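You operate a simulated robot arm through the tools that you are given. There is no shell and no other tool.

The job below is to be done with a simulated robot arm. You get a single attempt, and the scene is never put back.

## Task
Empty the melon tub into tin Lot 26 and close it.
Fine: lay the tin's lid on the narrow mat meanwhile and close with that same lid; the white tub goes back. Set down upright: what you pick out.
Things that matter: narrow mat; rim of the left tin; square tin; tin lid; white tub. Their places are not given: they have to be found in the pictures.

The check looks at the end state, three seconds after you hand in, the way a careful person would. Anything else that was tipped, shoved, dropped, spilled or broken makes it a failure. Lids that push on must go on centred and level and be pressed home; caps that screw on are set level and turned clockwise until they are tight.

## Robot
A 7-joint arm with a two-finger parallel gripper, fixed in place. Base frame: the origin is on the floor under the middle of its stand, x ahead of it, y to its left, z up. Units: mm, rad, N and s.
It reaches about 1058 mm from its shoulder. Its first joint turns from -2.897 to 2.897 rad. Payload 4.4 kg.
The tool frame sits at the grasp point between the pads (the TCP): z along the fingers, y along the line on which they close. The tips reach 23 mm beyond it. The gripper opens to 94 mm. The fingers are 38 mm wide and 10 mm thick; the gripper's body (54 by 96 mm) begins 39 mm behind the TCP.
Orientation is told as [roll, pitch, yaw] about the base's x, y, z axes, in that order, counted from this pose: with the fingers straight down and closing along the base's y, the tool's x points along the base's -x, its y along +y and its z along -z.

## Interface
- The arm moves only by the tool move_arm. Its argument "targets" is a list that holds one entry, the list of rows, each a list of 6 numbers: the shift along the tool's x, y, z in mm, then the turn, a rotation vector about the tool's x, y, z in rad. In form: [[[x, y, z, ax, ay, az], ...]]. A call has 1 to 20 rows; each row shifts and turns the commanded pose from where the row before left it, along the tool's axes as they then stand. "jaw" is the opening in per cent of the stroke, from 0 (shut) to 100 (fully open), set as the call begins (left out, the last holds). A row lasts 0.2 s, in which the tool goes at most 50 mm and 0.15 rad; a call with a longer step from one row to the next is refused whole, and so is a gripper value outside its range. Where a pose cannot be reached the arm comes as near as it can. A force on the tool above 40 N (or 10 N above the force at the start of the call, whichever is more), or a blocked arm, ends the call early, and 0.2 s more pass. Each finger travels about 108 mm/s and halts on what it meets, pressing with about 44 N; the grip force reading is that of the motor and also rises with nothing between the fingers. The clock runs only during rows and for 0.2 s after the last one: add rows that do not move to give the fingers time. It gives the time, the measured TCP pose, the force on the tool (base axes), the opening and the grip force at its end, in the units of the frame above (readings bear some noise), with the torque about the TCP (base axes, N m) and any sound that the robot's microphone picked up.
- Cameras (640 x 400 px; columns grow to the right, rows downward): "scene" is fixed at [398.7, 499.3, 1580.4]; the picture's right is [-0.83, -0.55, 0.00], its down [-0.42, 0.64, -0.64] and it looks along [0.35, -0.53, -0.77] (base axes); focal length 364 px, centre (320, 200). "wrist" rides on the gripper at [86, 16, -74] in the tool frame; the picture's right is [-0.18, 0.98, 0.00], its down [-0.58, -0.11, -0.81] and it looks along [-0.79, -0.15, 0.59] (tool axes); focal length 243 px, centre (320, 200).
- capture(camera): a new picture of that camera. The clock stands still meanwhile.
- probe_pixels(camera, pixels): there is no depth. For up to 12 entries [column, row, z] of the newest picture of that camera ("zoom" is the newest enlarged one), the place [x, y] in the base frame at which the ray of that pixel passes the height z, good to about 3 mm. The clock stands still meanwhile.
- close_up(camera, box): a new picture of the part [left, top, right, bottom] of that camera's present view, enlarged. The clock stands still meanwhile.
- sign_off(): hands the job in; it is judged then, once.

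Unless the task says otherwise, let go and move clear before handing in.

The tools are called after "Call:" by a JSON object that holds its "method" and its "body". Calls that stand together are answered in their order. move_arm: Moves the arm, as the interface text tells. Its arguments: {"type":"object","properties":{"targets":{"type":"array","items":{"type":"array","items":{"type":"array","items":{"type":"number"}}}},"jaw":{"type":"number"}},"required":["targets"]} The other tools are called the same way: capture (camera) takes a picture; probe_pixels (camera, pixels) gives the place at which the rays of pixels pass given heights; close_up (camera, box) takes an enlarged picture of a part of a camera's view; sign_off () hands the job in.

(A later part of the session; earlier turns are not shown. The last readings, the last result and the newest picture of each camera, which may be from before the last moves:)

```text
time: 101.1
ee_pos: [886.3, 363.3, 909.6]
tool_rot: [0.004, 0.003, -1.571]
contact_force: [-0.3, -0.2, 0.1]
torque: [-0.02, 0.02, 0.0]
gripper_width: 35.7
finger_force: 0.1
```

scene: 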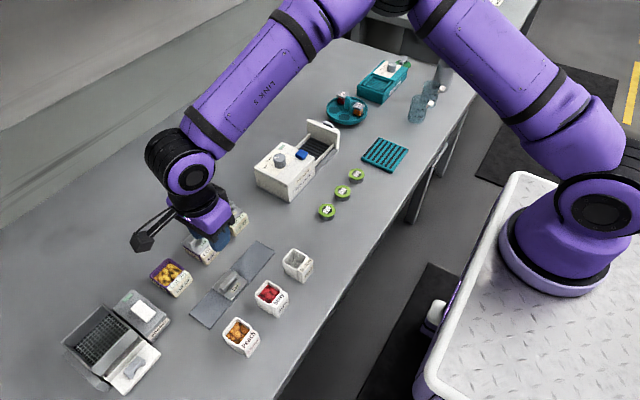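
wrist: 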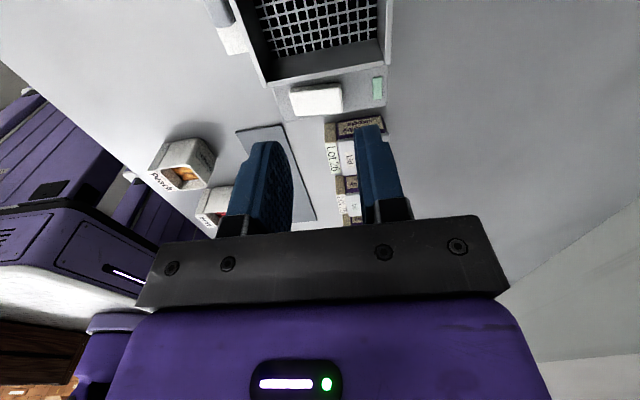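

The handle is aligned between the fingers (columns 255–335). I'll lower 2.7 mm, grip, and lift the lid about 9 mm.

Call:
{"method": "move_arm", "body": {"targets": [[[0, 0, 1.5, 0, 0, 0], [0, 0, 1.2, 0, 0, 0], [0, 0, 0, 0, 0, 0]]]}}

Call:
{"method": "move_arm", "body": {"targets": [[[0, 0, 0, 0, 0, 0], [0, 0, 0, 0, 0, 0], [0, 0, 0, 0, 0, 0], [0, 0, 0, 0, 0, 0]]], "jaw": 0}}

Call:
{"method": "close_up", "body": {"camera": "wrist", "box": [200, 60, 440, 240]}}

Call:
{"method": "move_arm", "body": {"targets": [[[0, 0, -2, 0, 0, 0], [0, 0, -3, 0, 0, 0], [0, 0, -4, 0, 0, 0], [0, 0, 0, 0, 0, 0], [0, 0, 0, 0, 0, 0]]]}}

Call:
{"method": "close_up", "body": {"camera": "wrist", "box": [200, 60, 440, 240]}}

Call:
{"method": "close_up", "body": {"camera": "scene", "box": [130, 230, 210, 300]}}

```text
time: 101.9
ee_pos: [886.4, 362.9, 906.3]
tool_rot: [0.003, 0.001, -1.572]
contact_force: [-0.7, -0.7, 0.5]
torque: [-0.02, 0.01, -0.01]
gripper_width: 35.6
finger_force: 0.0
```

```text
time: 102.9
ee_pos: [885.2, 363.2, 906.2]
tool_rot: [0.004, 0.001, -1.571]
contact_force: [-0.5, 0.2, -0.1]
torque: [-0.03, 0.04, 0.0]
gripper_width: 14.8
finger_force: 44.4
```

```text
2.22 times, centred on (320, 150) of wrist
```

zoom: 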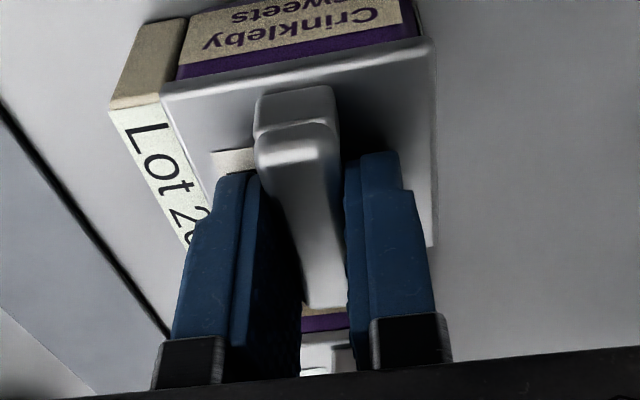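

```text
time: 104.1
ee_pos: [885.8, 362.5, 916.4]
tool_rot: [0.004, 0.001, -1.571]
contact_force: [-0.6, -0.2, -0.1]
torque: [0.0, -0.01, -0.03]
gripper_width: 15.0
finger_force: 44.0
```

```text
2.22 times, centred on (320, 150) of wrist
```

zoom: 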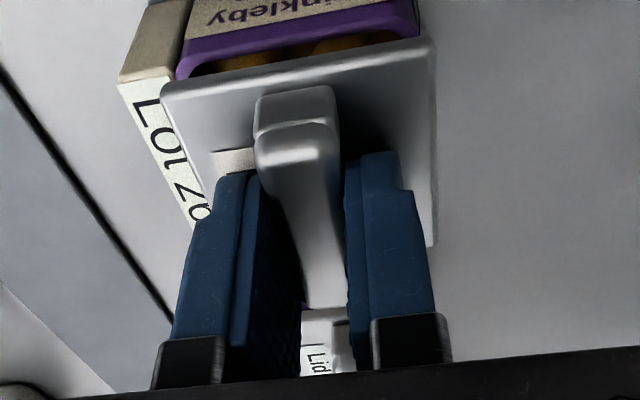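

```text
5.71 times, centred on (170, 265) of scene
```

zoom: 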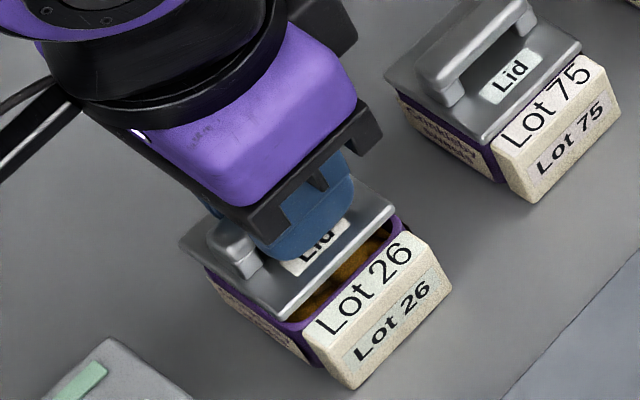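

The lid is lifted again. To find its true offset I'll take high-magnification views showing both the lid's edges and the tin's rim.

Call:
{"method": "close_up", "body": {"camera": "scene", "box": [152, 258, 208, 293]}}

Call:
{"method": "close_up", "body": {"camera": "wrist", "box": [240, 50, 400, 150]}}

Call:
{"method": "close_up", "body": {"camera": "scene", "box": [145, 260, 185, 300]}}

```text
11.43 times, centred on (180, 276) of scene
```

zoom: 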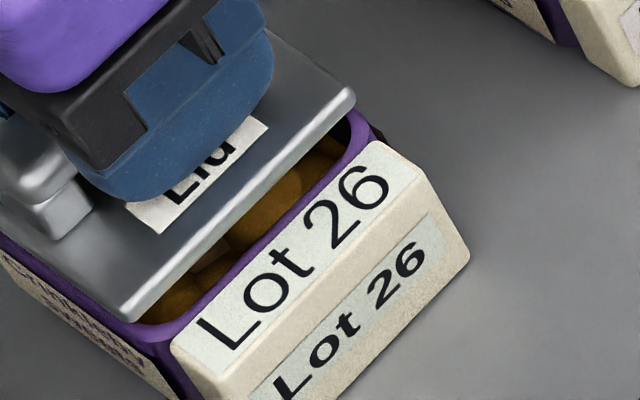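

```text
4.00 times, centred on (320, 100) of wrist
```

zoom: 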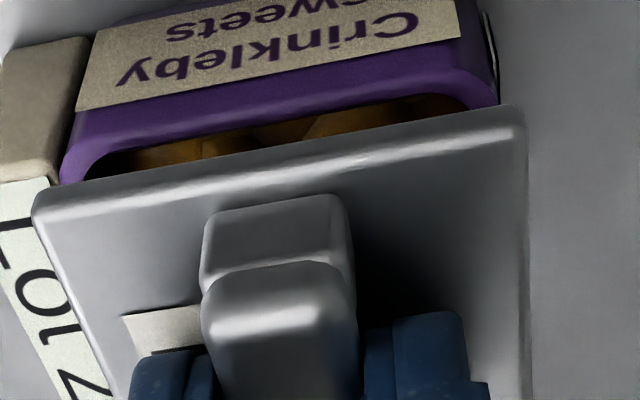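

```text
10.00 times, centred on (165, 280) of scene
```

zoom: 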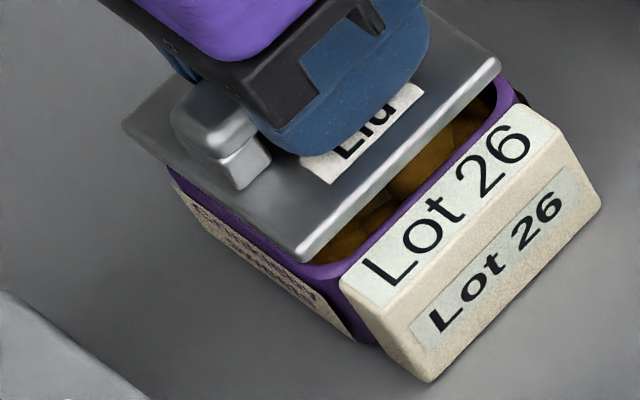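

I'll probe the lid's front corners (at its raised height z≈890) and the rim's front corners (z≈877) in this zoom.

Call:
{"method": "probe_pixels", "body": {"camera": "zoom", "pixels": [[500, 65, 888], [300, 258, 888], [122, 127, 888], [500, 65, 892], [300, 258, 892], [122, 127, 892], [335, 272, 877], [520, 92, 877], [342, 285, 872], [560, 125, 872]]}}

Call:
{"method": "capture", "body": {"camera": "wrist"}}

Call:
{"method": "probe_pixels", "body": {"camera": "wrist", "pixels": [[248.5, 101, 888], [371, 77, 888], [248.5, 101, 892], [371, 77, 892], [255.5, 94, 877], [363, 73, 877], [255.5, 94, 874], [363, 73, 874]]}}

```text
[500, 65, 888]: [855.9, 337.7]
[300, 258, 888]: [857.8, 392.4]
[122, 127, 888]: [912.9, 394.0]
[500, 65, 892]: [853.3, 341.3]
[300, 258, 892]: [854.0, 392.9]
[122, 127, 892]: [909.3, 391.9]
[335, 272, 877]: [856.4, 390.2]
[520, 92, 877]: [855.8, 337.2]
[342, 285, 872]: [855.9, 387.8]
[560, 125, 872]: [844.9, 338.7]
```

```text
taken
```

wrist: 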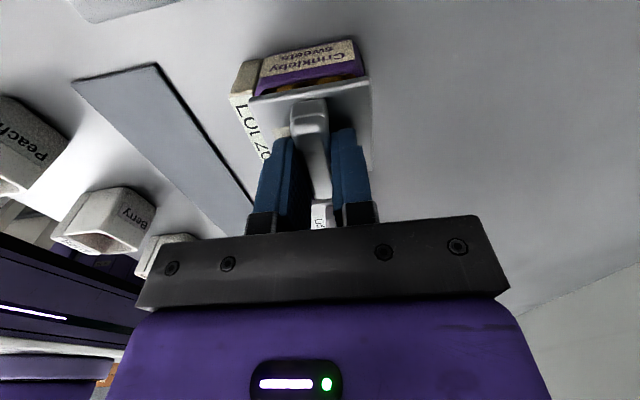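

```text
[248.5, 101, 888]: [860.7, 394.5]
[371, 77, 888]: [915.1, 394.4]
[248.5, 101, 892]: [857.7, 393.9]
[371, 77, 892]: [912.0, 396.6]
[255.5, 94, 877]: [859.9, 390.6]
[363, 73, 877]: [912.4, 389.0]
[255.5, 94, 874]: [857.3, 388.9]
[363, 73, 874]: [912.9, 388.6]
```

Relative to the rim, the lid is centred in x (scene 855.3 vs 856.1 front; wrist centre 886.4 vs 886.1) but 2.5–3 mm too far in +y. I'll shift it −2.7 mm in y and −0.4 mm in x and measure again.

Call:
{"method": "move_arm", "body": {"targets": [[[-1.4, -0.2, 0, 0, 0, 0], [-1.3, -0.2, 0, 0, 0, 0], [0, 0, 0, 0, 0, 0], [0, 0, 0, 0, 0, 0]]]}}

Call:
{"method": "capture", "body": {"camera": "wrist"}}

Call:
{"method": "close_up", "body": {"camera": "wrist", "box": [240, 50, 400, 150]}}

Call:
{"method": "close_up", "body": {"camera": "scene", "box": [145, 260, 185, 300]}}

```text
time: 105.1
ee_pos: [885.3, 359.1, 915.3]
tool_rot: [0.003, 0.001, -1.571]
contact_force: [0.8, -0.8, -0.6]
torque: [-0.05, 0.02, 0.02]
gripper_width: 14.7
finger_force: 44.4
```

```text
taken
```

wrist: 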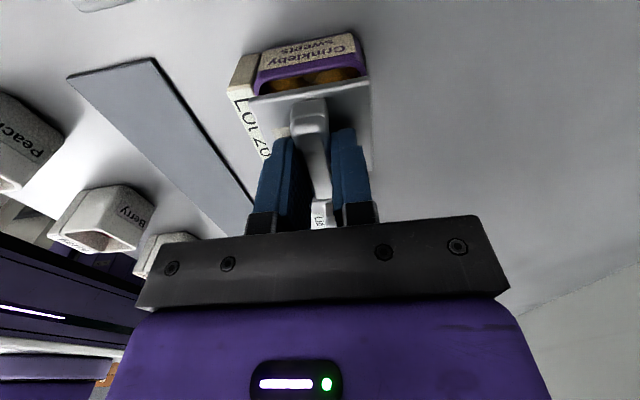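

```text
4.00 times, centred on (320, 100) of wrist
```

zoom: 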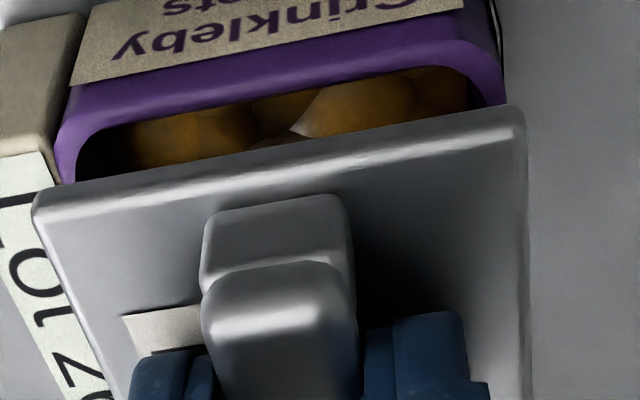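

```text
10.00 times, centred on (165, 280) of scene
```

zoom: 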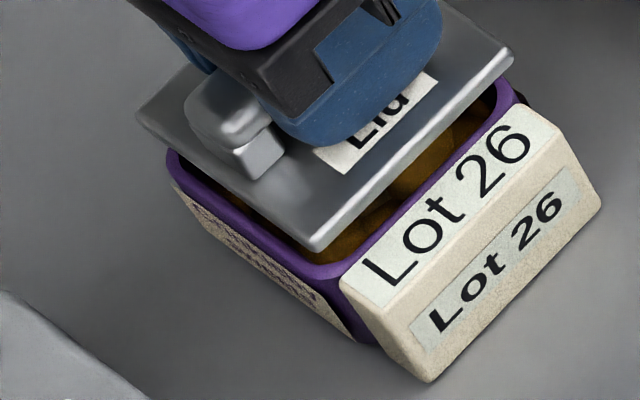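

Call:
{"method": "probe_pixels", "body": {"camera": "zoom", "pixels": [[513, 60, 890], [315, 250, 890], [135, 112, 890], [338, 274, 877], [523, 92, 877], [168, 152, 877], [513, 60, 888], [315, 250, 888]]}}

Call:
{"method": "probe_pixels", "body": {"camera": "wrist", "pixels": [[248.5, 101, 890], [371, 77, 890], [254.5, 95, 877], [366, 75, 877], [254.5, 87, 877], [363.5, 64, 877]]}}

Call:
{"method": "move_arm", "body": {"targets": [[[0, 0, 0, 0, 0, 0]]]}}

```text
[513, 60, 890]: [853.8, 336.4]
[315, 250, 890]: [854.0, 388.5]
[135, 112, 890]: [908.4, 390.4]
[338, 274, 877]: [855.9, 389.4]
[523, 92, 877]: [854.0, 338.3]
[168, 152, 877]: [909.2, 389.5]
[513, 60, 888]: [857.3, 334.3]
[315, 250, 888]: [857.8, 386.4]
```

```text
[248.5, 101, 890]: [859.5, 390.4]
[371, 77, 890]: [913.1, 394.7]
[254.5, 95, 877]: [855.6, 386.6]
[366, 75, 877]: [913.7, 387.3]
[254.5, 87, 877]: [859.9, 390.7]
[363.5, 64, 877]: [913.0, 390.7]
```

```text
time: 105.5
ee_pos: [886.0, 359.0, 915.8]
tool_rot: [0.002, 0.001, -1.571]
contact_force: [0.9, -0.8, -0.6]
torque: [0.01, -0.01, 0.01]
gripper_width: 14.7
finger_force: 43.8
```

Averaging both views, the lid is now centred over the rim within about 1 mm in both directions. I'll lower it gently and note the seating height.

Call:
{"method": "move_arm", "body": {"targets": [[[0, 0, 2, 0, 0, 0], [0, 0, 2, 0, 0, 0], [0, 0, 1.5, 0, 0, 0], [0, 0, 1, 0, 0, 0], [0, 0, 0, 0, 0, 0]]]}}

Call:
{"method": "move_arm", "body": {"targets": [[[0, 0, 1, 0, 0, 0], [0, 0, 1, 0, 0, 0], [0, 0, 0, 0, 0, 0]]]}}

Call:
{"method": "close_up", "body": {"camera": "scene", "box": [145, 260, 185, 300]}}

```text
time: 106.7
ee_pos: [885.3, 359.1, 909.3]
tool_rot: [0.004, 0.001, -1.572]
contact_force: [-0.1, -0.2, -0.3]
torque: [0.02, 0.01, -0.01]
gripper_width: 14.8
finger_force: 43.8
```

```text
time: 107.5
ee_pos: [885.6, 359.8, 908.0]
tool_rot: [0.004, 0.002, -1.569]
contact_force: [0.3, -0.4, -0.6]
torque: [-0.01, 0.0, 0.0]
gripper_width: 14.9
finger_force: 44.1
```

```text
10.00 times, centred on (165, 280) of scene
```

zoom: 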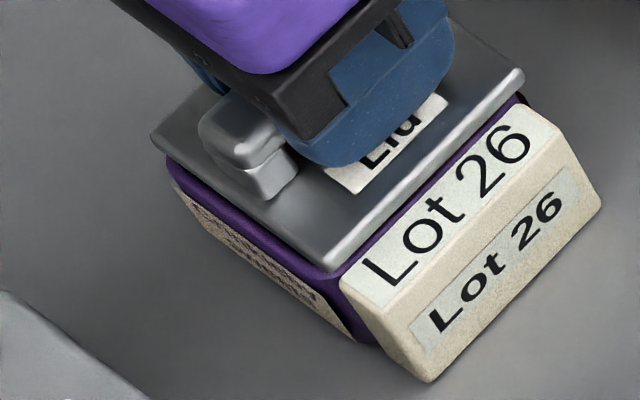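

The lid is now well placed: purple band visible along the +y side as on Lot 75. I'll lower on to contact and press to about 30 N.

Call:
{"method": "move_arm", "body": {"targets": [[[0, 0, 0.8, 0, 0, 0], [0, 0, 0.8, 0, 0, 0], [0, 0, 0.8, 0, 0, 0], [0, 0, 0, 0, 0, 0]]]}}

Call:
{"method": "close_up", "body": {"camera": "scene", "box": [145, 260, 185, 300]}}

```text
time: 108.5
ee_pos: [885.6, 359.6, 904.8]
tool_rot: [0.006, 0.003, -1.571]
contact_force: [1.1, -1.0, 18.0]
torque: [0.0, 0.11, -0.02]
gripper_width: 14.8
finger_force: 43.8
```

```text
10.00 times, centred on (165, 280) of scene
```

zoom: 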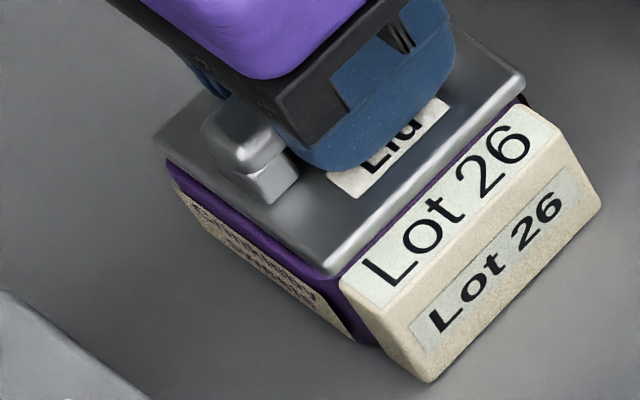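

Contact now at z≈904.8, about 2 mm lower than the earlier misplaced seat, so the lid has gone home this time. I'll press a little harder, staying below the 40 N stop.

Call:
{"method": "move_arm", "body": {"targets": [[[0, 0, 0.6, 0, 0, 0], [0, 0, 0.5, 0, 0, 0], [0, 0, 0, 0, 0, 0], [0, 0, 0, 0, 0, 0]]]}}

Call:
{"method": "close_up", "body": {"camera": "wrist", "box": [200, 60, 440, 240]}}

```text
time: 109.5
ee_pos: [884.3, 359.3, 904.3]
tool_rot: [0.003, 0.005, -1.571]
contact_force: [3.7, 2.2, 32.4]
torque: [0.14, 0.1, -0.02]
gripper_width: 15.2
finger_force: 44.1
```

```text
2.22 times, centred on (320, 150) of wrist
```

zoom: 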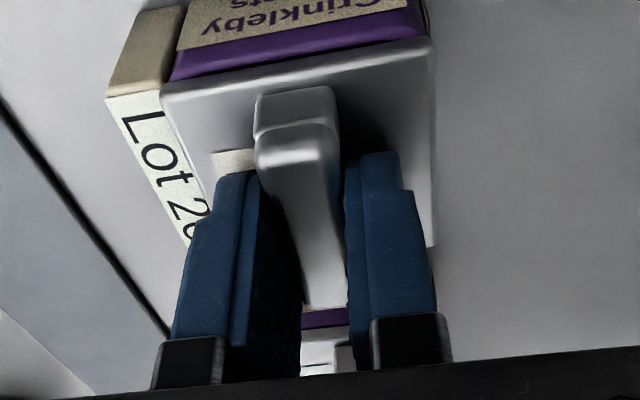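

Pressed to 32 N at unchanged height. I'll relieve the pressure, release the handle, and rise.

Call:
{"method": "move_arm", "body": {"targets": [[[0, 0, -1.2, 0, 0, 0], [0, 0, -0.9, 0, 0, 0], [0, 0, 0, 0, 0, 0]]]}}

Call:
{"method": "move_arm", "body": {"targets": [[[0, 0, 0, 0, 0, 0], [0, 0, 0, 0, 0, 0], [0, 0, 0, 0, 0, 0]]], "jaw": 38}}

Call:
{"method": "close_up", "body": {"camera": "scene", "box": [145, 260, 185, 300]}}

Call:
{"method": "close_up", "body": {"camera": "wrist", "box": [200, 60, 440, 240]}}

```text
time: 110.3
ee_pos: [884.6, 359.9, 906.9]
tool_rot: [0.005, 0.003, -1.572]
contact_force: [-0.3, 4.3, 19.9]
torque: [0.26, 0.08, -0.04]
gripper_width: 14.9
finger_force: 43.9
```

```text
time: 111.1
ee_pos: [886.0, 356.7, 904.8]
tool_rot: [0.005, 0.002, -1.571]
contact_force: [0.4, -1.2, 4.0]
torque: [-0.07, 0.05, 0.04]
gripper_width: 34.6
finger_force: 0.0
```

```text
10.00 times, centred on (165, 280) of scene
```

zoom: 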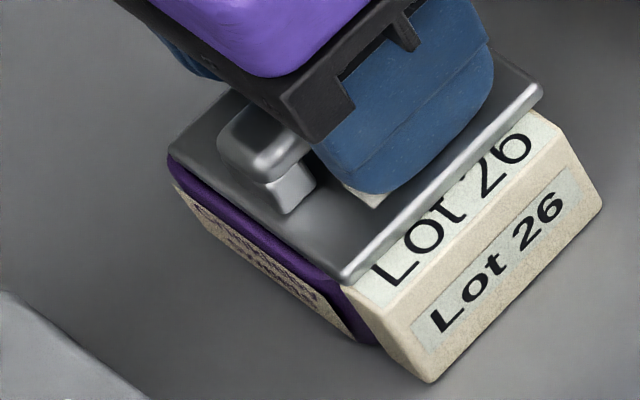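

```text
2.22 times, centred on (320, 150) of wrist
```

zoom: 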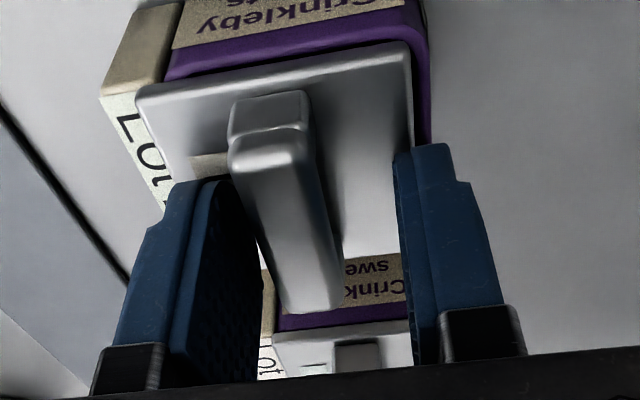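

On opening, the tips were still touching the plate and dragged the lid a few mm toward −x, so it is not home. I'll rise straight up and look at its present state.

Call:
{"method": "move_arm", "body": {"targets": [[[0, 0, -1.5, 0, 0, 0], [0, 0, -3, 0, 0, 0], [0, 0, -10, 0, 0, 0], [0, 0, -20, 0, 0, 0], [0, 0, -12, 0, 0, 0], [0, 0, 0, 0, 0, 0], [0, 0, 0, 0, 0, 0]]]}}

Call:
{"method": "close_up", "body": {"camera": "wrist", "box": [230, 10, 390, 170]}}

Call:
{"method": "close_up", "body": {"camera": "scene", "box": [145, 254, 195, 304]}}

```text
time: 112.7
ee_pos: [886.8, 359.3, 951.2]
tool_rot: [0.003, 0.003, -1.571]
contact_force: [0.2, -0.2, 0.6]
torque: [-0.01, 0.0, -0.04]
gripper_width: 35.8
finger_force: 0.0
```

```text
2.50 times, centred on (310, 90) of wrist
```

zoom: 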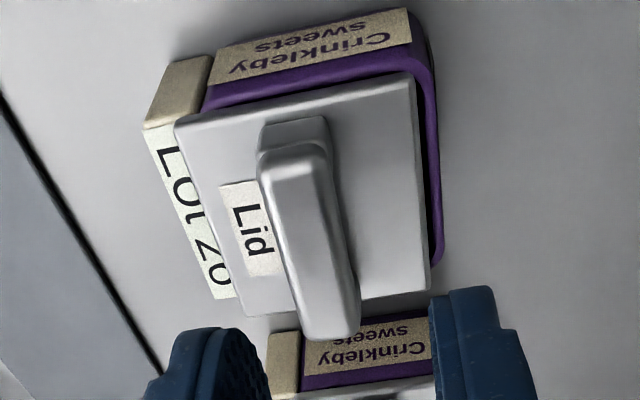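

```text
8.00 times, centred on (170, 279) of scene
```

zoom: 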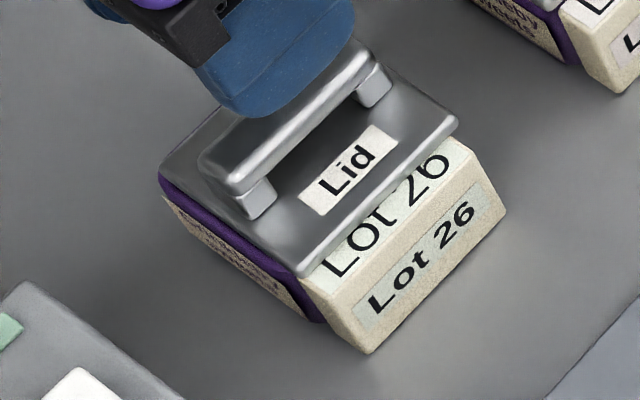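

The lid rests loose on the rim, displaced about 5–7 mm toward −x. I'll locate the handle precisely and re-grip it higher this time.

Call:
{"method": "probe_pixels", "body": {"camera": "scene", "pixels": [[176, 274.2, 884]]}}

Call:
{"method": "capture", "body": {"camera": "wrist"}}

Call:
{"method": "close_up", "body": {"camera": "wrist", "box": [230, 10, 390, 170]}}

Call:
{"method": "probe_pixels", "body": {"camera": "zoom", "pixels": [[260, 165, 894], [328, 155, 894], [300, 335, 894], [358, 325, 894], [175, 125, 884], [413, 75, 884], [245, 315, 884], [430, 287, 884]]}}

```text
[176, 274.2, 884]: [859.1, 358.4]
```

```text
taken
```

wrist: 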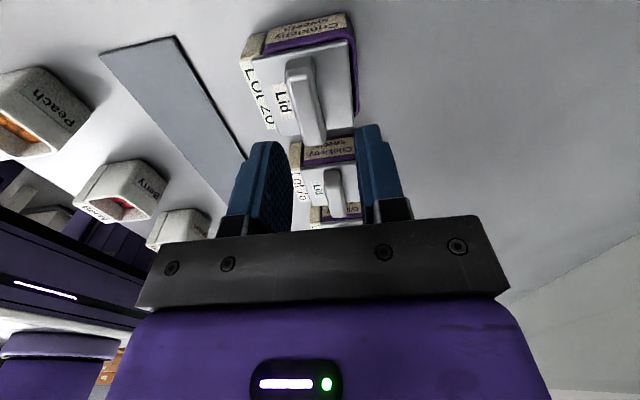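

```text
2.50 times, centred on (310, 90) of wrist
```

zoom: 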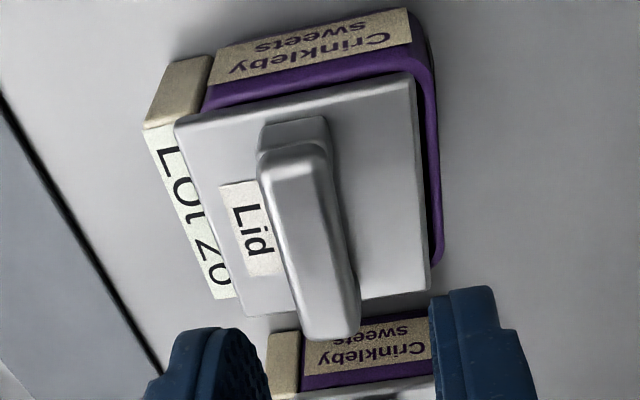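

```text
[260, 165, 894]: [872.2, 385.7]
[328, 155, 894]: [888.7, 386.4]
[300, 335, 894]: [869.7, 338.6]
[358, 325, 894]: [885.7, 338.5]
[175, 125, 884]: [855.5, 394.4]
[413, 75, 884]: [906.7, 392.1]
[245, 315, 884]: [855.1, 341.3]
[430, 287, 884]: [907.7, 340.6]
```

The handle centre is now at x≈879. I'll align to it, level the tool, and come down with the tips about 5 mm above the plate.

Call:
{"method": "move_arm", "body": {"targets": [[[2, -3.6, 0, 0.004, -0.0015, 0], [0, -3.6, 10, 0, 0, 0], [0, 0, 15, 0, 0, 0], [0, 0, 10, 0, 0, 0], [0, 0, 4, 0, 0, 0], [0, 0, 0, 0, 0, 0], [0, 0, 0, 0, 0, 0]]]}}

Call:
{"method": "close_up", "body": {"camera": "wrist", "box": [200, 60, 440, 240]}}

Call:
{"method": "close_up", "body": {"camera": "scene", "box": [145, 254, 195, 304]}}

```text
time: 114.3
ee_pos: [878.4, 362.1, 912.6]
tool_rot: [-0.001, 0.001, -1.571]
contact_force: [-0.1, 0.8, 0.1]
torque: [-0.01, 0.01, -0.01]
gripper_width: 35.4
finger_force: 0.1
```

```text
2.22 times, centred on (320, 150) of wrist
```

zoom: 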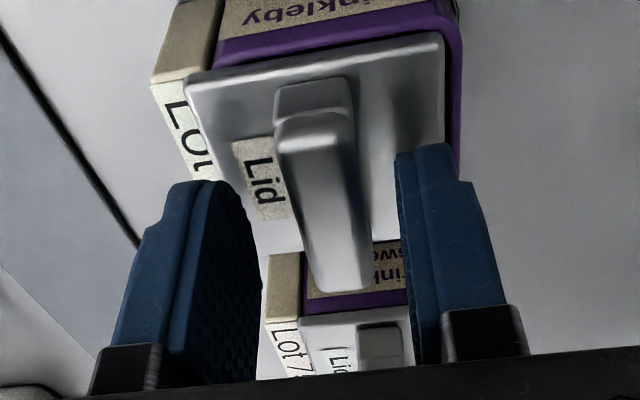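

```text
8.00 times, centred on (170, 279) of scene
```

zoom: 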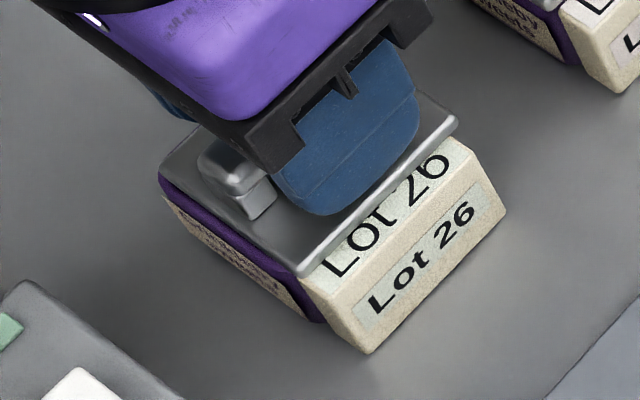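

The handle is ~3 mm to the +x side of the finger centre; I'll correct that, lower 1 mm, close and lift the lid 12 mm.

Call:
{"method": "move_arm", "body": {"targets": [[[0, 3.0, 0, 0, 0, 0], [0, 0, 1, 0, 0, 0], [0, 0, 0, 0, 0, 0]]]}}

Call:
{"method": "move_arm", "body": {"targets": [[[0, 0, 0, 0, 0, 0], [0, 0, 0, 0, 0, 0], [0, 0, 0, 0, 0, 0], [0, 0, 0, 0, 0, 0]]], "jaw": 0}}

Call:
{"method": "close_up", "body": {"camera": "wrist", "box": [200, 60, 440, 240]}}

Call:
{"method": "move_arm", "body": {"targets": [[[0, 0, -3, 0, 0, 0], [0, 0, -4, 0, 0, 0], [0, 0, -5, 0, 0, 0], [0, 0, 0, 0, 0, 0], [0, 0, 0, 0, 0, 0]]]}}

Call:
{"method": "close_up", "body": {"camera": "wrist", "box": [240, 50, 400, 150]}}

Call:
{"method": "close_up", "body": {"camera": "scene", "box": [145, 254, 195, 304]}}

```text
time: 115.1
ee_pos: [879.7, 361.7, 913.6]
tool_rot: [0.001, 0.002, -1.571]
contact_force: [-0.1, 0.7, 0.2]
torque: [-0.03, -0.04, 0.02]
gripper_width: 35.7
finger_force: 0.0
```

```text
time: 116.1
ee_pos: [881.4, 360.6, 913.2]
tool_rot: [0.002, 0.001, -1.57]
contact_force: [-0.4, -1.3, 0.1]
torque: [0.01, -0.01, -0.04]
gripper_width: 14.4
finger_force: 44.0
```

```text
2.22 times, centred on (320, 150) of wrist
```

zoom: 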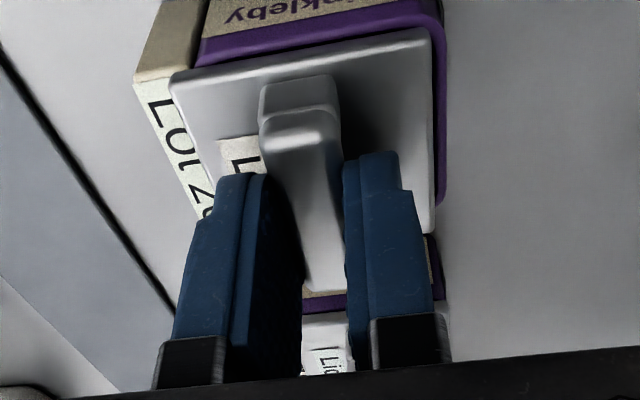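

```text
time: 117.3
ee_pos: [881.2, 360.4, 924.3]
tool_rot: [0.0, -0.001, -1.57]
contact_force: [0.3, -1.1, 0.4]
torque: [-0.01, 0.0, 0.06]
gripper_width: 14.3
finger_force: 44.2
```

```text
4.00 times, centred on (320, 100) of wrist
```

zoom: 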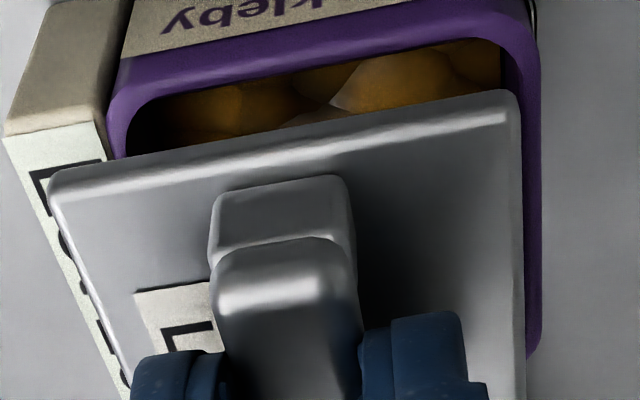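

```text
8.00 times, centred on (170, 279) of scene
```

zoom: 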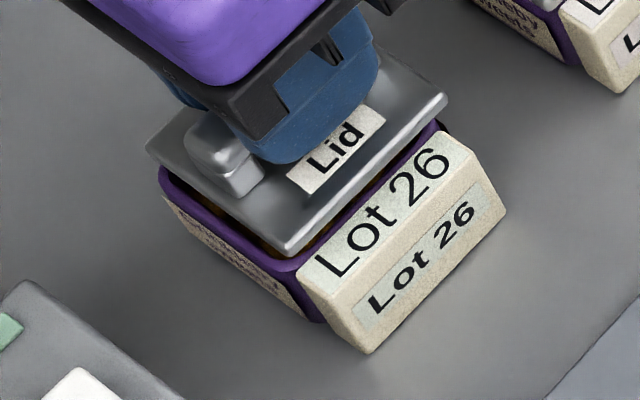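

By the wrist columns (lid 252–370 at its height, rim 267–375) the lid is 4.1 mm too far in −x, and by the height-insensitive scene measure about 0.6 mm in −y. I'll shift it accordingly and re-check.

Call:
{"method": "move_arm", "body": {"targets": [[[0.3, 2.0, 0, 0, 0, 0], [0.3, 2.1, 0, 0, 0, 0], [0, 0, 2, 0, 0, 0], [0, 0, 0, 0, 0, 0], [0, 0, 0, 0, 0, 0]]]}}

Call:
{"method": "close_up", "body": {"camera": "wrist", "box": [240, 50, 400, 150]}}

Call:
{"method": "close_up", "body": {"camera": "scene", "box": [145, 254, 195, 304]}}

Call:
{"method": "move_arm", "body": {"targets": [[[0, 0, 0, 0, 0, 0]]]}}

```text
time: 118.5
ee_pos: [885.0, 361.8, 921.2]
tool_rot: [0.0, 0.0, -1.57]
contact_force: [0.1, -0.5, -0.5]
torque: [-0.01, -0.01, 0.0]
gripper_width: 14.5
finger_force: 44.3
```

```text
4.00 times, centred on (320, 100) of wrist
```

zoom: 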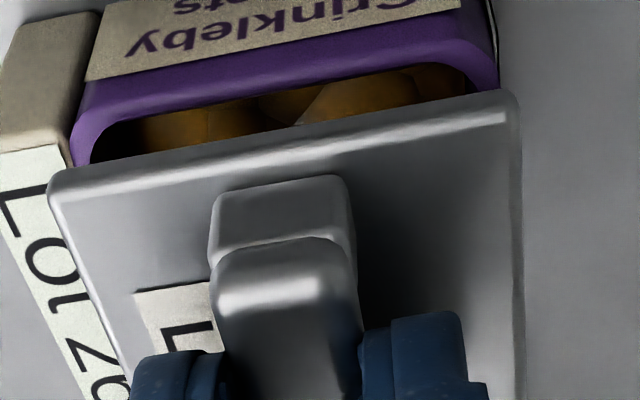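

```text
8.00 times, centred on (170, 279) of scene
```

zoom: 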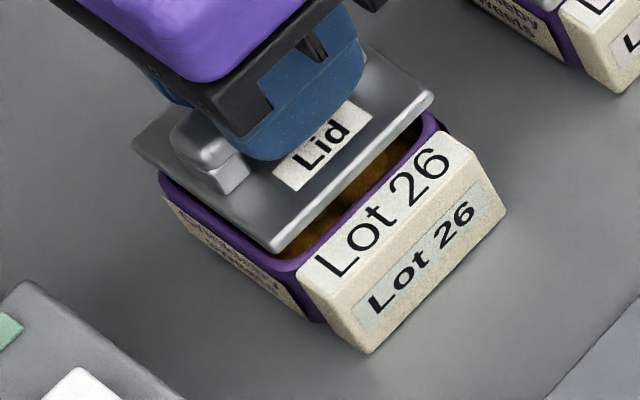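

```text
time: 118.9
ee_pos: [885.1, 361.3, 922.0]
tool_rot: [0.001, -0.001, -1.572]
contact_force: [0.1, 0.2, 0.1]
torque: [0.0, 0.01, -0.01]
gripper_width: 14.6
finger_force: 44.1
```

With corrected scene geometry the lid is now centred within ~1 mm (x about +0.7, y about 0). I'll trim x by −0.6 mm and lower gently until first contact.

Call:
{"method": "move_arm", "body": {"targets": [[[0.2, -0.6, 0, 0, 0, 0], [0, 0, 3, 0, 0, 0], [0, 0, 2, 0, 0, 0], [0, 0, 1, 0, 0, 0], [0, 0, 0, 0, 0, 0]]]}}

Call:
{"method": "close_up", "body": {"camera": "wrist", "box": [240, 50, 400, 150]}}

Call:
{"method": "close_up", "body": {"camera": "scene", "box": [145, 254, 195, 304]}}

Call:
{"method": "move_arm", "body": {"targets": [[[0, 0, 0, 0, 0, 0]]]}}

```text
time: 120.1
ee_pos: [885.0, 361.3, 915.9]
tool_rot: [0.001, -0.001, -1.572]
contact_force: [1.1, 0.1, 0.1]
torque: [0.01, -0.01, -0.03]
gripper_width: 14.5
finger_force: 43.7
```

```text
4.00 times, centred on (320, 100) of wrist
```

zoom: 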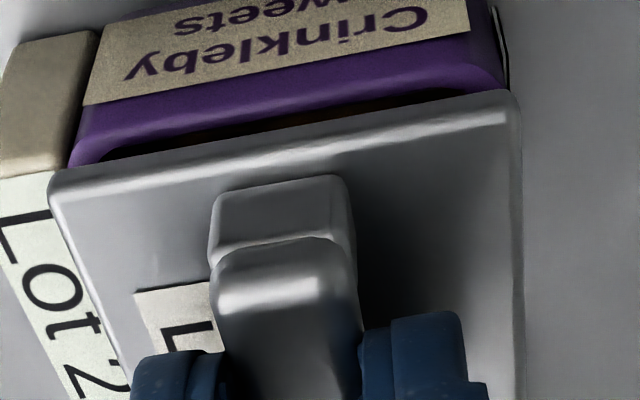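

```text
8.00 times, centred on (170, 279) of scene
```

zoom: 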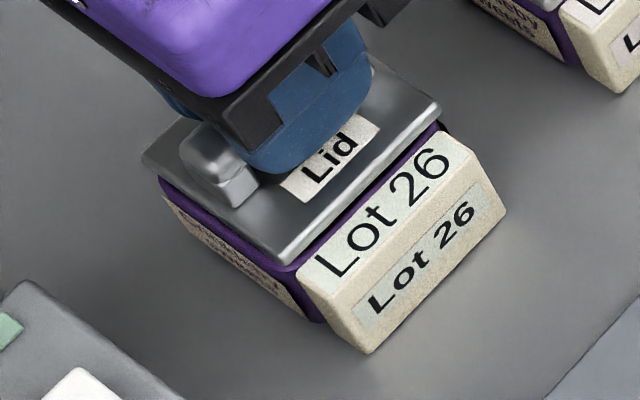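

```text
time: 120.5
ee_pos: [884.4, 361.5, 915.8]
tool_rot: [0.001, 0.001, -1.57]
contact_force: [0.1, 0.1, -0.4]
torque: [-0.06, 0.0, 0.0]
gripper_width: 14.7
finger_force: 44.1
```

Offset now ≈ +0.4 mm in x. I'll lower in small steps to contact.

Call:
{"method": "move_arm", "body": {"targets": [[[0, -0.3, 0.8, 0, 0, 0], [0, 0, 0.8, 0, 0, 0], [0, 0, 0.8, 0, 0, 0], [0, 0, 0, 0, 0, 0]]]}}

Call:
{"method": "move_arm", "body": {"targets": [[[0, 0, 0.8, 0, 0, 0], [0, 0, 0.8, 0, 0, 0], [0, 0, 0, 0, 0, 0]]]}}

Call:
{"method": "close_up", "body": {"camera": "scene", "box": [145, 254, 195, 304]}}

```text
time: 121.5
ee_pos: [885.8, 364.3, 913.8]
tool_rot: [0.001, 0.002, -1.571]
contact_force: [0.1, 0.5, -0.7]
torque: [-0.02, 0.0, 0.03]
gripper_width: 14.3
finger_force: 44.4
```

```text
time: 122.3
ee_pos: [884.7, 362.7, 913.2]
tool_rot: [-0.001, 0.0, -1.571]
contact_force: [0.4, -0.8, 3.3]
torque: [-0.04, -0.03, -0.02]
gripper_width: 14.8
finger_force: 43.9
```

```text
8.00 times, centred on (170, 279) of scene
```

zoom: 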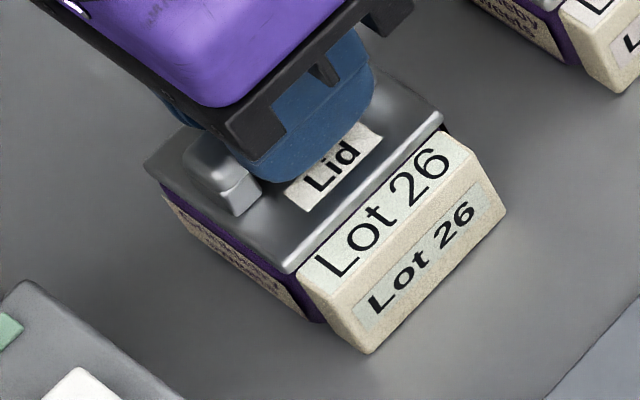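

The lid's front edge now meets the label block as it did originally (no purple strip), with 3.3 N contact. I'll press further down in small steps.

Call:
{"method": "move_arm", "body": {"targets": [[[0, 0, 0.8, 0, 0, 0], [0, 0, 0.8, 0, 0, 0], [0, 0, 0, 0, 0, 0]]]}}

Call:
{"method": "close_up", "body": {"camera": "scene", "box": [145, 254, 195, 304]}}

Call:
{"method": "close_up", "body": {"camera": "wrist", "box": [240, 50, 400, 150]}}

```text
time: 123.1
ee_pos: [885.3, 361.7, 912.6]
tool_rot: [0.001, 0.001, -1.571]
contact_force: [0.8, 3.9, 22.6]
torque: [0.09, 0.05, -0.04]
gripper_width: 14.5
finger_force: 43.6
```

```text
8.00 times, centred on (170, 279) of scene
```

zoom: 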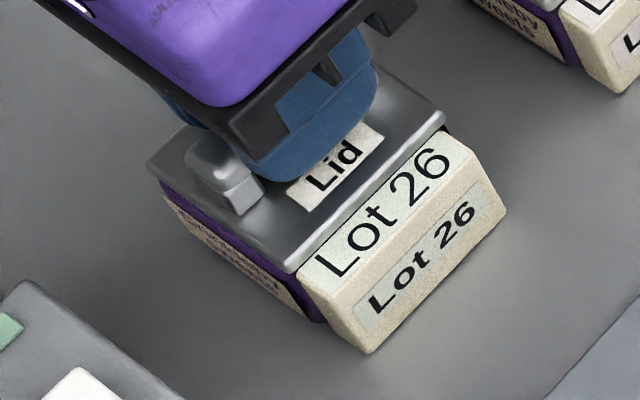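

```text
4.00 times, centred on (320, 100) of wrist
```

zoom: 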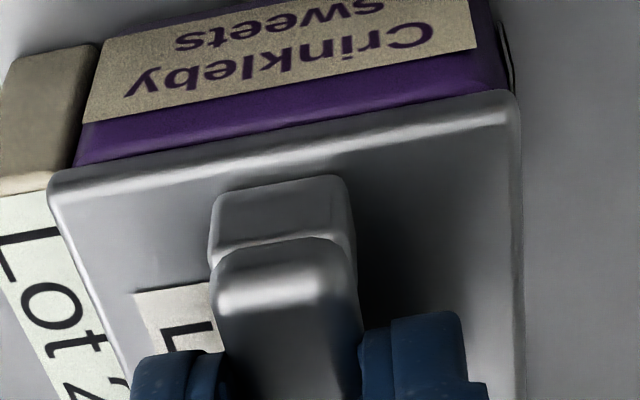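

The lid lies against the block edge, level, with 22.6 N pressing. I'll ease by 1 mm (still in contact) and open; the tips are well above the plate this time.

Call:
{"method": "move_arm", "body": {"targets": [[[0, 0, -0.9, 0, 0, 0], [0, 0, 0, 0, 0, 0]]]}}

Call:
{"method": "move_arm", "body": {"targets": [[[0, 0, 0, 0, 0, 0], [0, 0, 0, 0, 0, 0], [0, 0, 0, 0, 0, 0]]], "jaw": 38}}

Call:
{"method": "close_up", "body": {"camera": "scene", "box": [145, 254, 195, 304]}}

Call:
{"method": "close_up", "body": {"camera": "wrist", "box": [200, 60, 440, 240]}}

```text
time: 123.7
ee_pos: [884.6, 361.6, 912.5]
tool_rot: [-0.002, 0.001, -1.57]
contact_force: [1.3, 2.7, 18.0]
torque: [0.2, -0.02, 0.0]
gripper_width: 14.6
finger_force: 43.8
```

```text
time: 124.5
ee_pos: [884.7, 361.7, 911.5]
tool_rot: [0.0, 0.0, -1.569]
contact_force: [-0.3, 0.5, -1.4]
torque: [-0.01, -0.01, -0.01]
gripper_width: 35.8
finger_force: 0.1
```

```text
8.00 times, centred on (170, 279) of scene
```

zoom: 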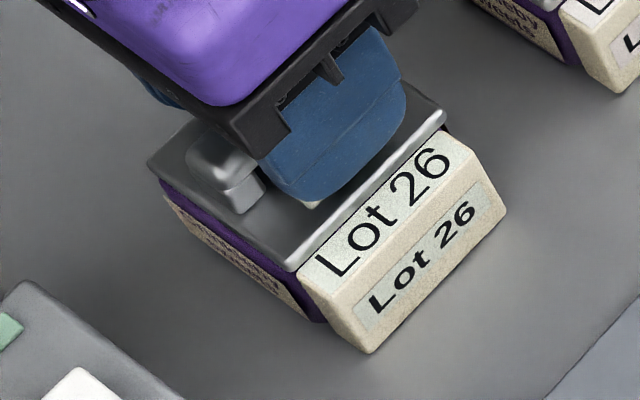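

```text
2.22 times, centred on (320, 150) of wrist
```

zoom: 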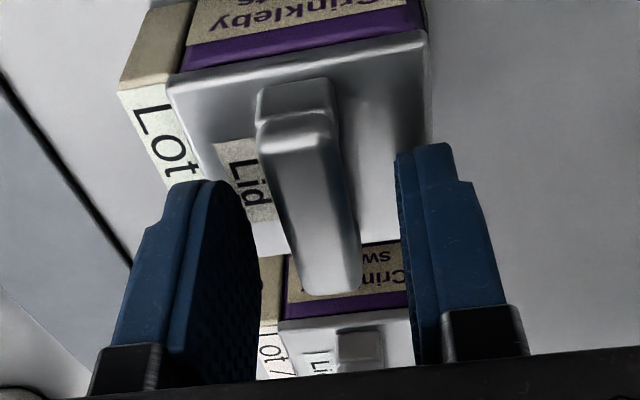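

The lid stayed put on release. I'll rise, close the fingers and press straight down on the handle's top with the closed tips.

Call:
{"method": "move_arm", "body": {"targets": [[[0, 0, -5, 0, 0, 0], [0, 0, -15, 0, 0, 0], [0, 0, -15, 0, 0, 0], [0, 0, 0, 0, 0, 0]]]}}

Call:
{"method": "move_arm", "body": {"targets": [[[0, 0, 0, 0, 0, 0], [0, 0, 0, 0, 0, 0], [0, 0, 0, 0, 0, 0]]], "jaw": 0}}

Call:
{"method": "capture", "body": {"camera": "wrist"}}

Call:
{"method": "close_up", "body": {"camera": "scene", "box": [145, 254, 195, 304]}}

Call:
{"method": "close_up", "body": {"camera": "wrist", "box": [230, 10, 390, 170]}}

```text
time: 125.5
ee_pos: [883.6, 361.6, 947.6]
tool_rot: [-0.001, 0.0, -1.569]
contact_force: [0.3, 0.0, 0.4]
torque: [-0.01, -0.02, -0.02]
gripper_width: 35.8
finger_force: 0.1
```

```text
time: 126.3
ee_pos: [881.9, 364.0, 948.0]
tool_rot: [-0.001, 0.0, -1.57]
contact_force: [-0.8, 0.6, 0.6]
torque: [0.0, 0.03, 0.04]
gripper_width: 0.0
finger_force: 42.4
```

```text
taken
```

wrist: 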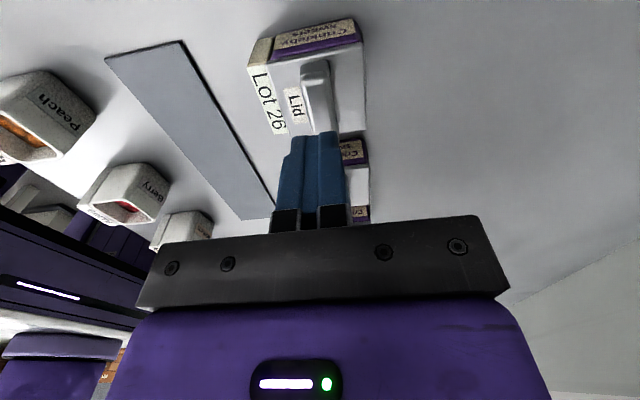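

```text
8.00 times, centred on (170, 279) of scene
```

zoom: 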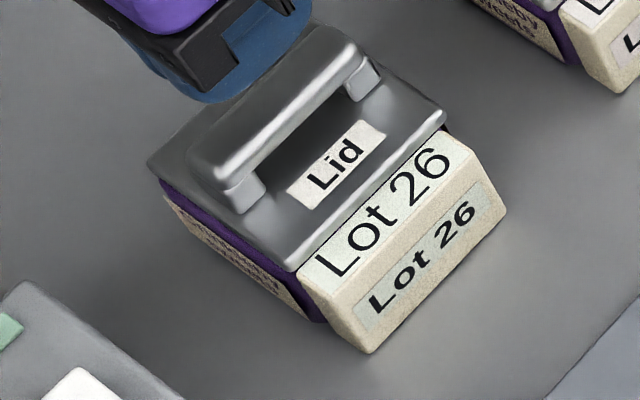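

```text
2.50 times, centred on (310, 90) of wrist
```

zoom: 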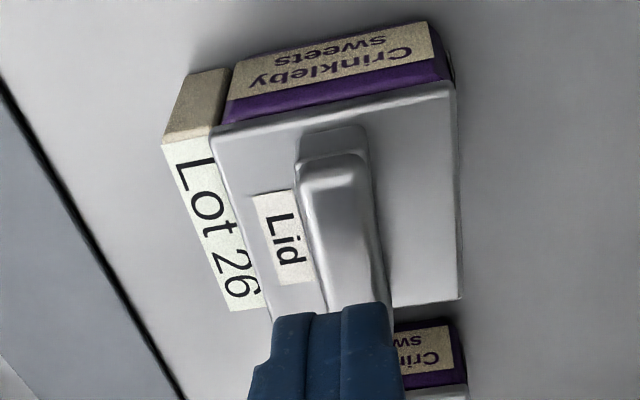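

The closed tin now looks just as it did originally (purple band on the +y side, lid edge at the label block). I'll press on the handle's top with the closed fingers.

Call:
{"method": "move_arm", "body": {"targets": [[[0, 0, 10, 0, 0, 0], [0, 0, 10, 0, 0, 0], [0, 0, 4, 0, 0, 0], [0, 0, 1.5, 0, 0, 0], [0, 0, 1.5, 0, 0, 0], [0, 0, 1.5, 0, 0, 0], [0, 0, 1.5, 0, 0, 0], [0, 0, 0, 0, 0, 0]]]}}

Call:
{"method": "close_up", "body": {"camera": "wrist", "box": [200, 60, 440, 240]}}

Call:
{"method": "close_up", "body": {"camera": "scene", "box": [145, 254, 195, 304]}}

```text
time: 127.7
ee_pos: [885.6, 363.7, 923.9]
tool_rot: [0.005, 0.004, -1.573]
contact_force: [-0.5, -1.0, 15.0]
torque: [-0.09, 0.04, -0.01]
gripper_width: 0.2
finger_force: 42.4
stopped in row 6: the force on the tool passed its limit at 43 N (the readings are from after the stop); the commanded pose is now the measured one
```

```text
2.22 times, centred on (320, 150) of wrist
```

zoom: 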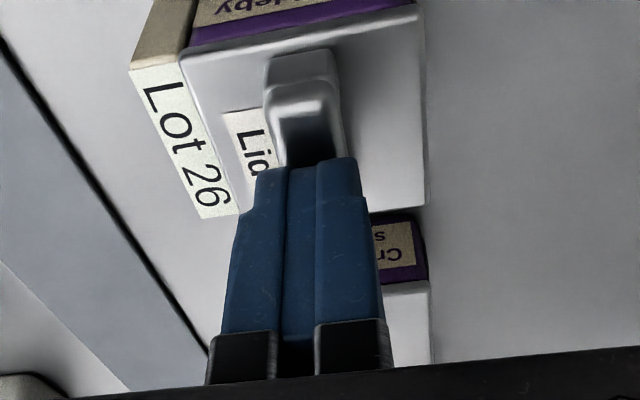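

```text
8.00 times, centred on (170, 279) of scene
```

zoom: 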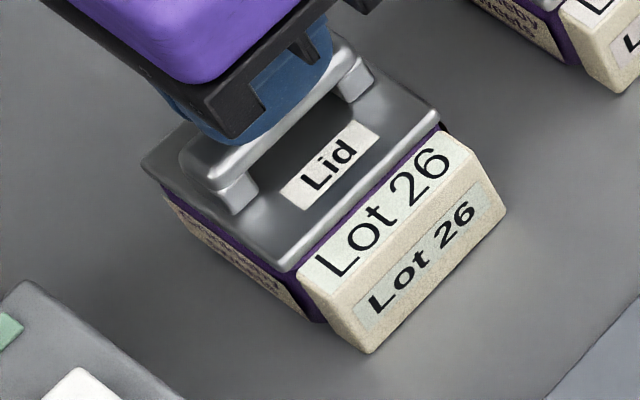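

The press reached 43 N on the handle top (tips at z≈901), but the arm's give under load dragged the lid about 1.5 mm sideways. I'll rise and inspect the outcome from the scene and the earlier side-view pose.

Call:
{"method": "move_arm", "body": {"targets": [[[0, 0, -2, 0, 0, 0], [0, 0, -10, 0, 0, 0], [0, 0, -25, 0, 0, 0], [0, 0, -30, 0, 0, 0], [29, -7.5, -20, 0, 0, 0], [29, -7.5, 0, 0, 0, 0], [29, -7.5, 0, 0, 0, 0], [27, -7.5, 0, 0, 0, 0], [0, 0, 0, 0, 0, 0], [0, 0, 0, 0, 0, 0]]], "jaw": 100}}

Call:
{"method": "capture", "body": {"camera": "wrist"}}

Call:
{"method": "close_up", "body": {"camera": "wrist", "box": [310, 95, 410, 185]}}

Call:
{"method": "close_up", "body": {"camera": "scene", "box": [140, 245, 220, 305]}}

Call:
{"method": "close_up", "body": {"camera": "scene", "box": [145, 254, 195, 304]}}

```text
time: 129.8
ee_pos: [854.5, 478.3, 1011.2]
tool_rot: [0.003, 0.003, -1.571]
contact_force: [-0.2, -0.5, 0.3]
torque: [0.02, -0.02, -0.01]
gripper_width: 94.2
finger_force: 0.0
```

```text
taken
```

wrist: 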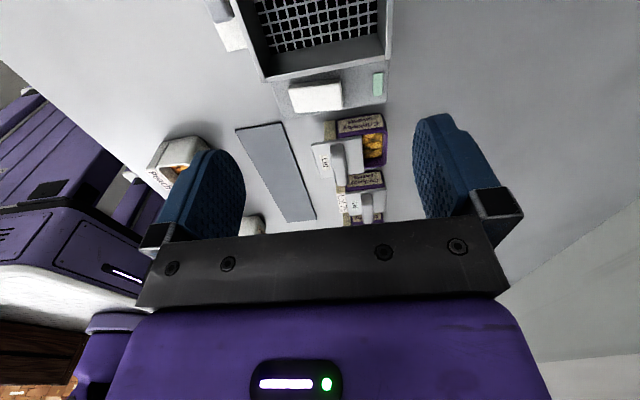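

```text
4.44 times, centred on (360, 140) of wrist
```

zoom: 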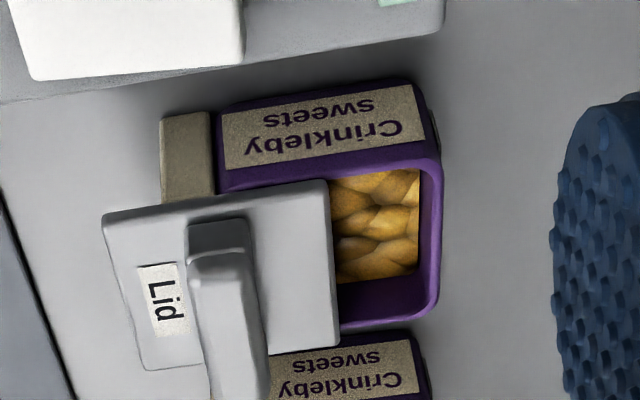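

```text
6.67 times, centred on (180, 275) of scene
```

zoom: 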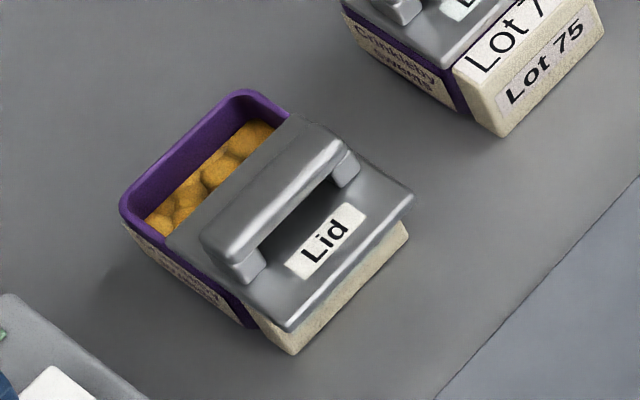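

```text
8.00 times, centred on (170, 279) of scene
```

zoom: 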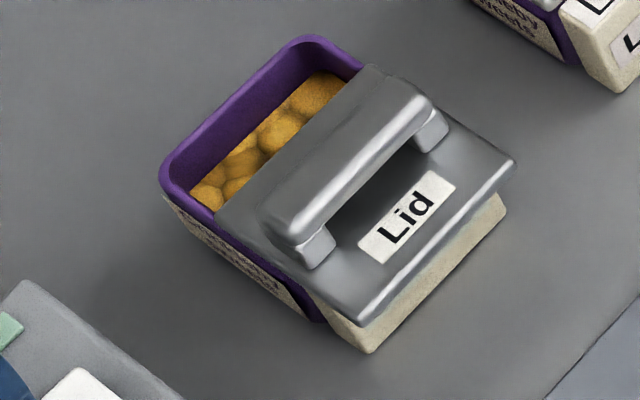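

My opening of the jaw while still touching the handle slid the lid toward the robot; it now lies askew across the tin and label block, but nothing spilled. Before re-seating it I'll study at high zoom how a properly seated lid (Lot 75) sits, and the lid's present position.

Call:
{"method": "close_up", "body": {"camera": "scene", "box": [188, 246, 212, 261]}}

Call:
{"method": "close_up", "body": {"camera": "scene", "box": [174, 238, 198, 253]}}

Call:
{"method": "close_up", "body": {"camera": "scene", "box": [160, 268, 200, 300]}}

Call:
{"method": "close_up", "body": {"camera": "wrist", "box": [310, 120, 410, 180]}}

```text
16.00 times, centred on (200, 254) of scene
```

zoom: 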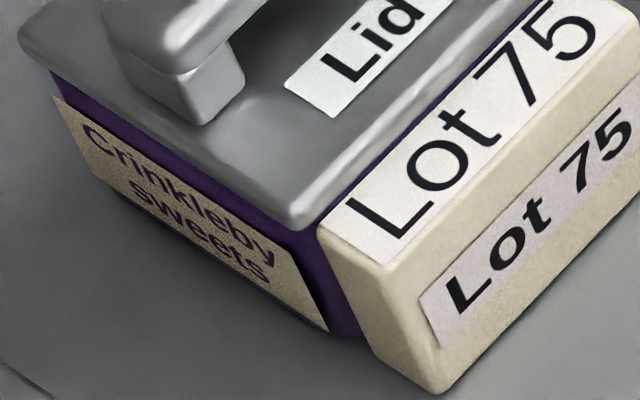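

```text
16.00 times, centred on (186, 246) of scene
```

zoom: 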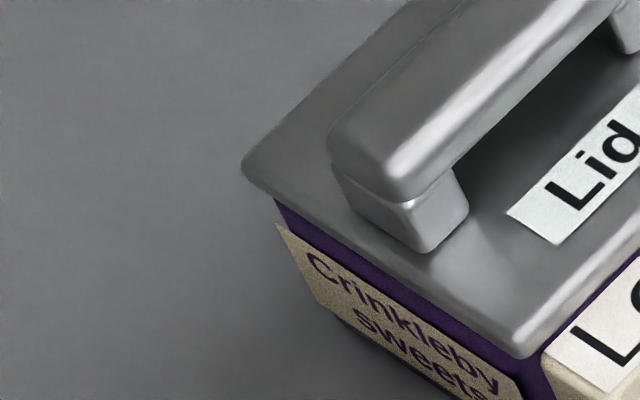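

```text
12.50 times, centred on (180, 284) of scene
```

zoom: 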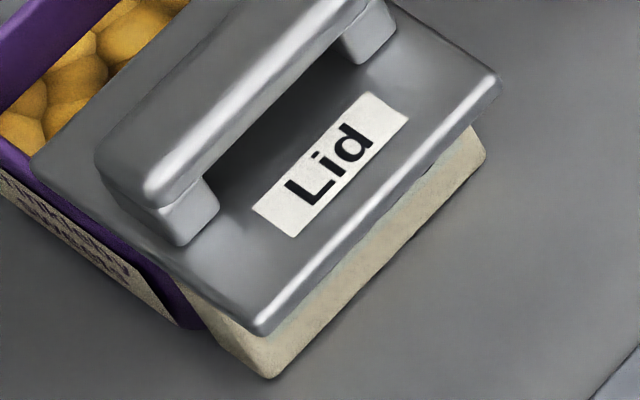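

```text
6.40 times, centred on (360, 150) of wrist
```

zoom: 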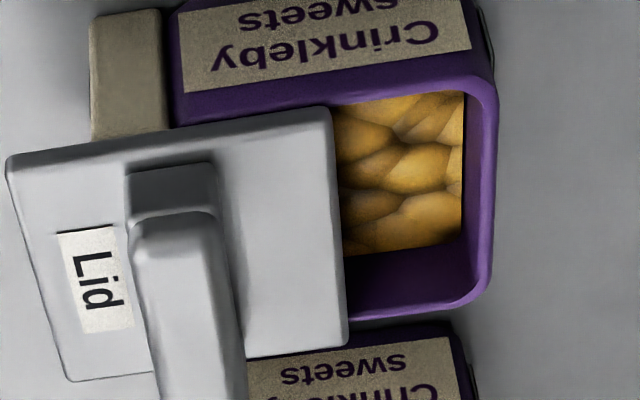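

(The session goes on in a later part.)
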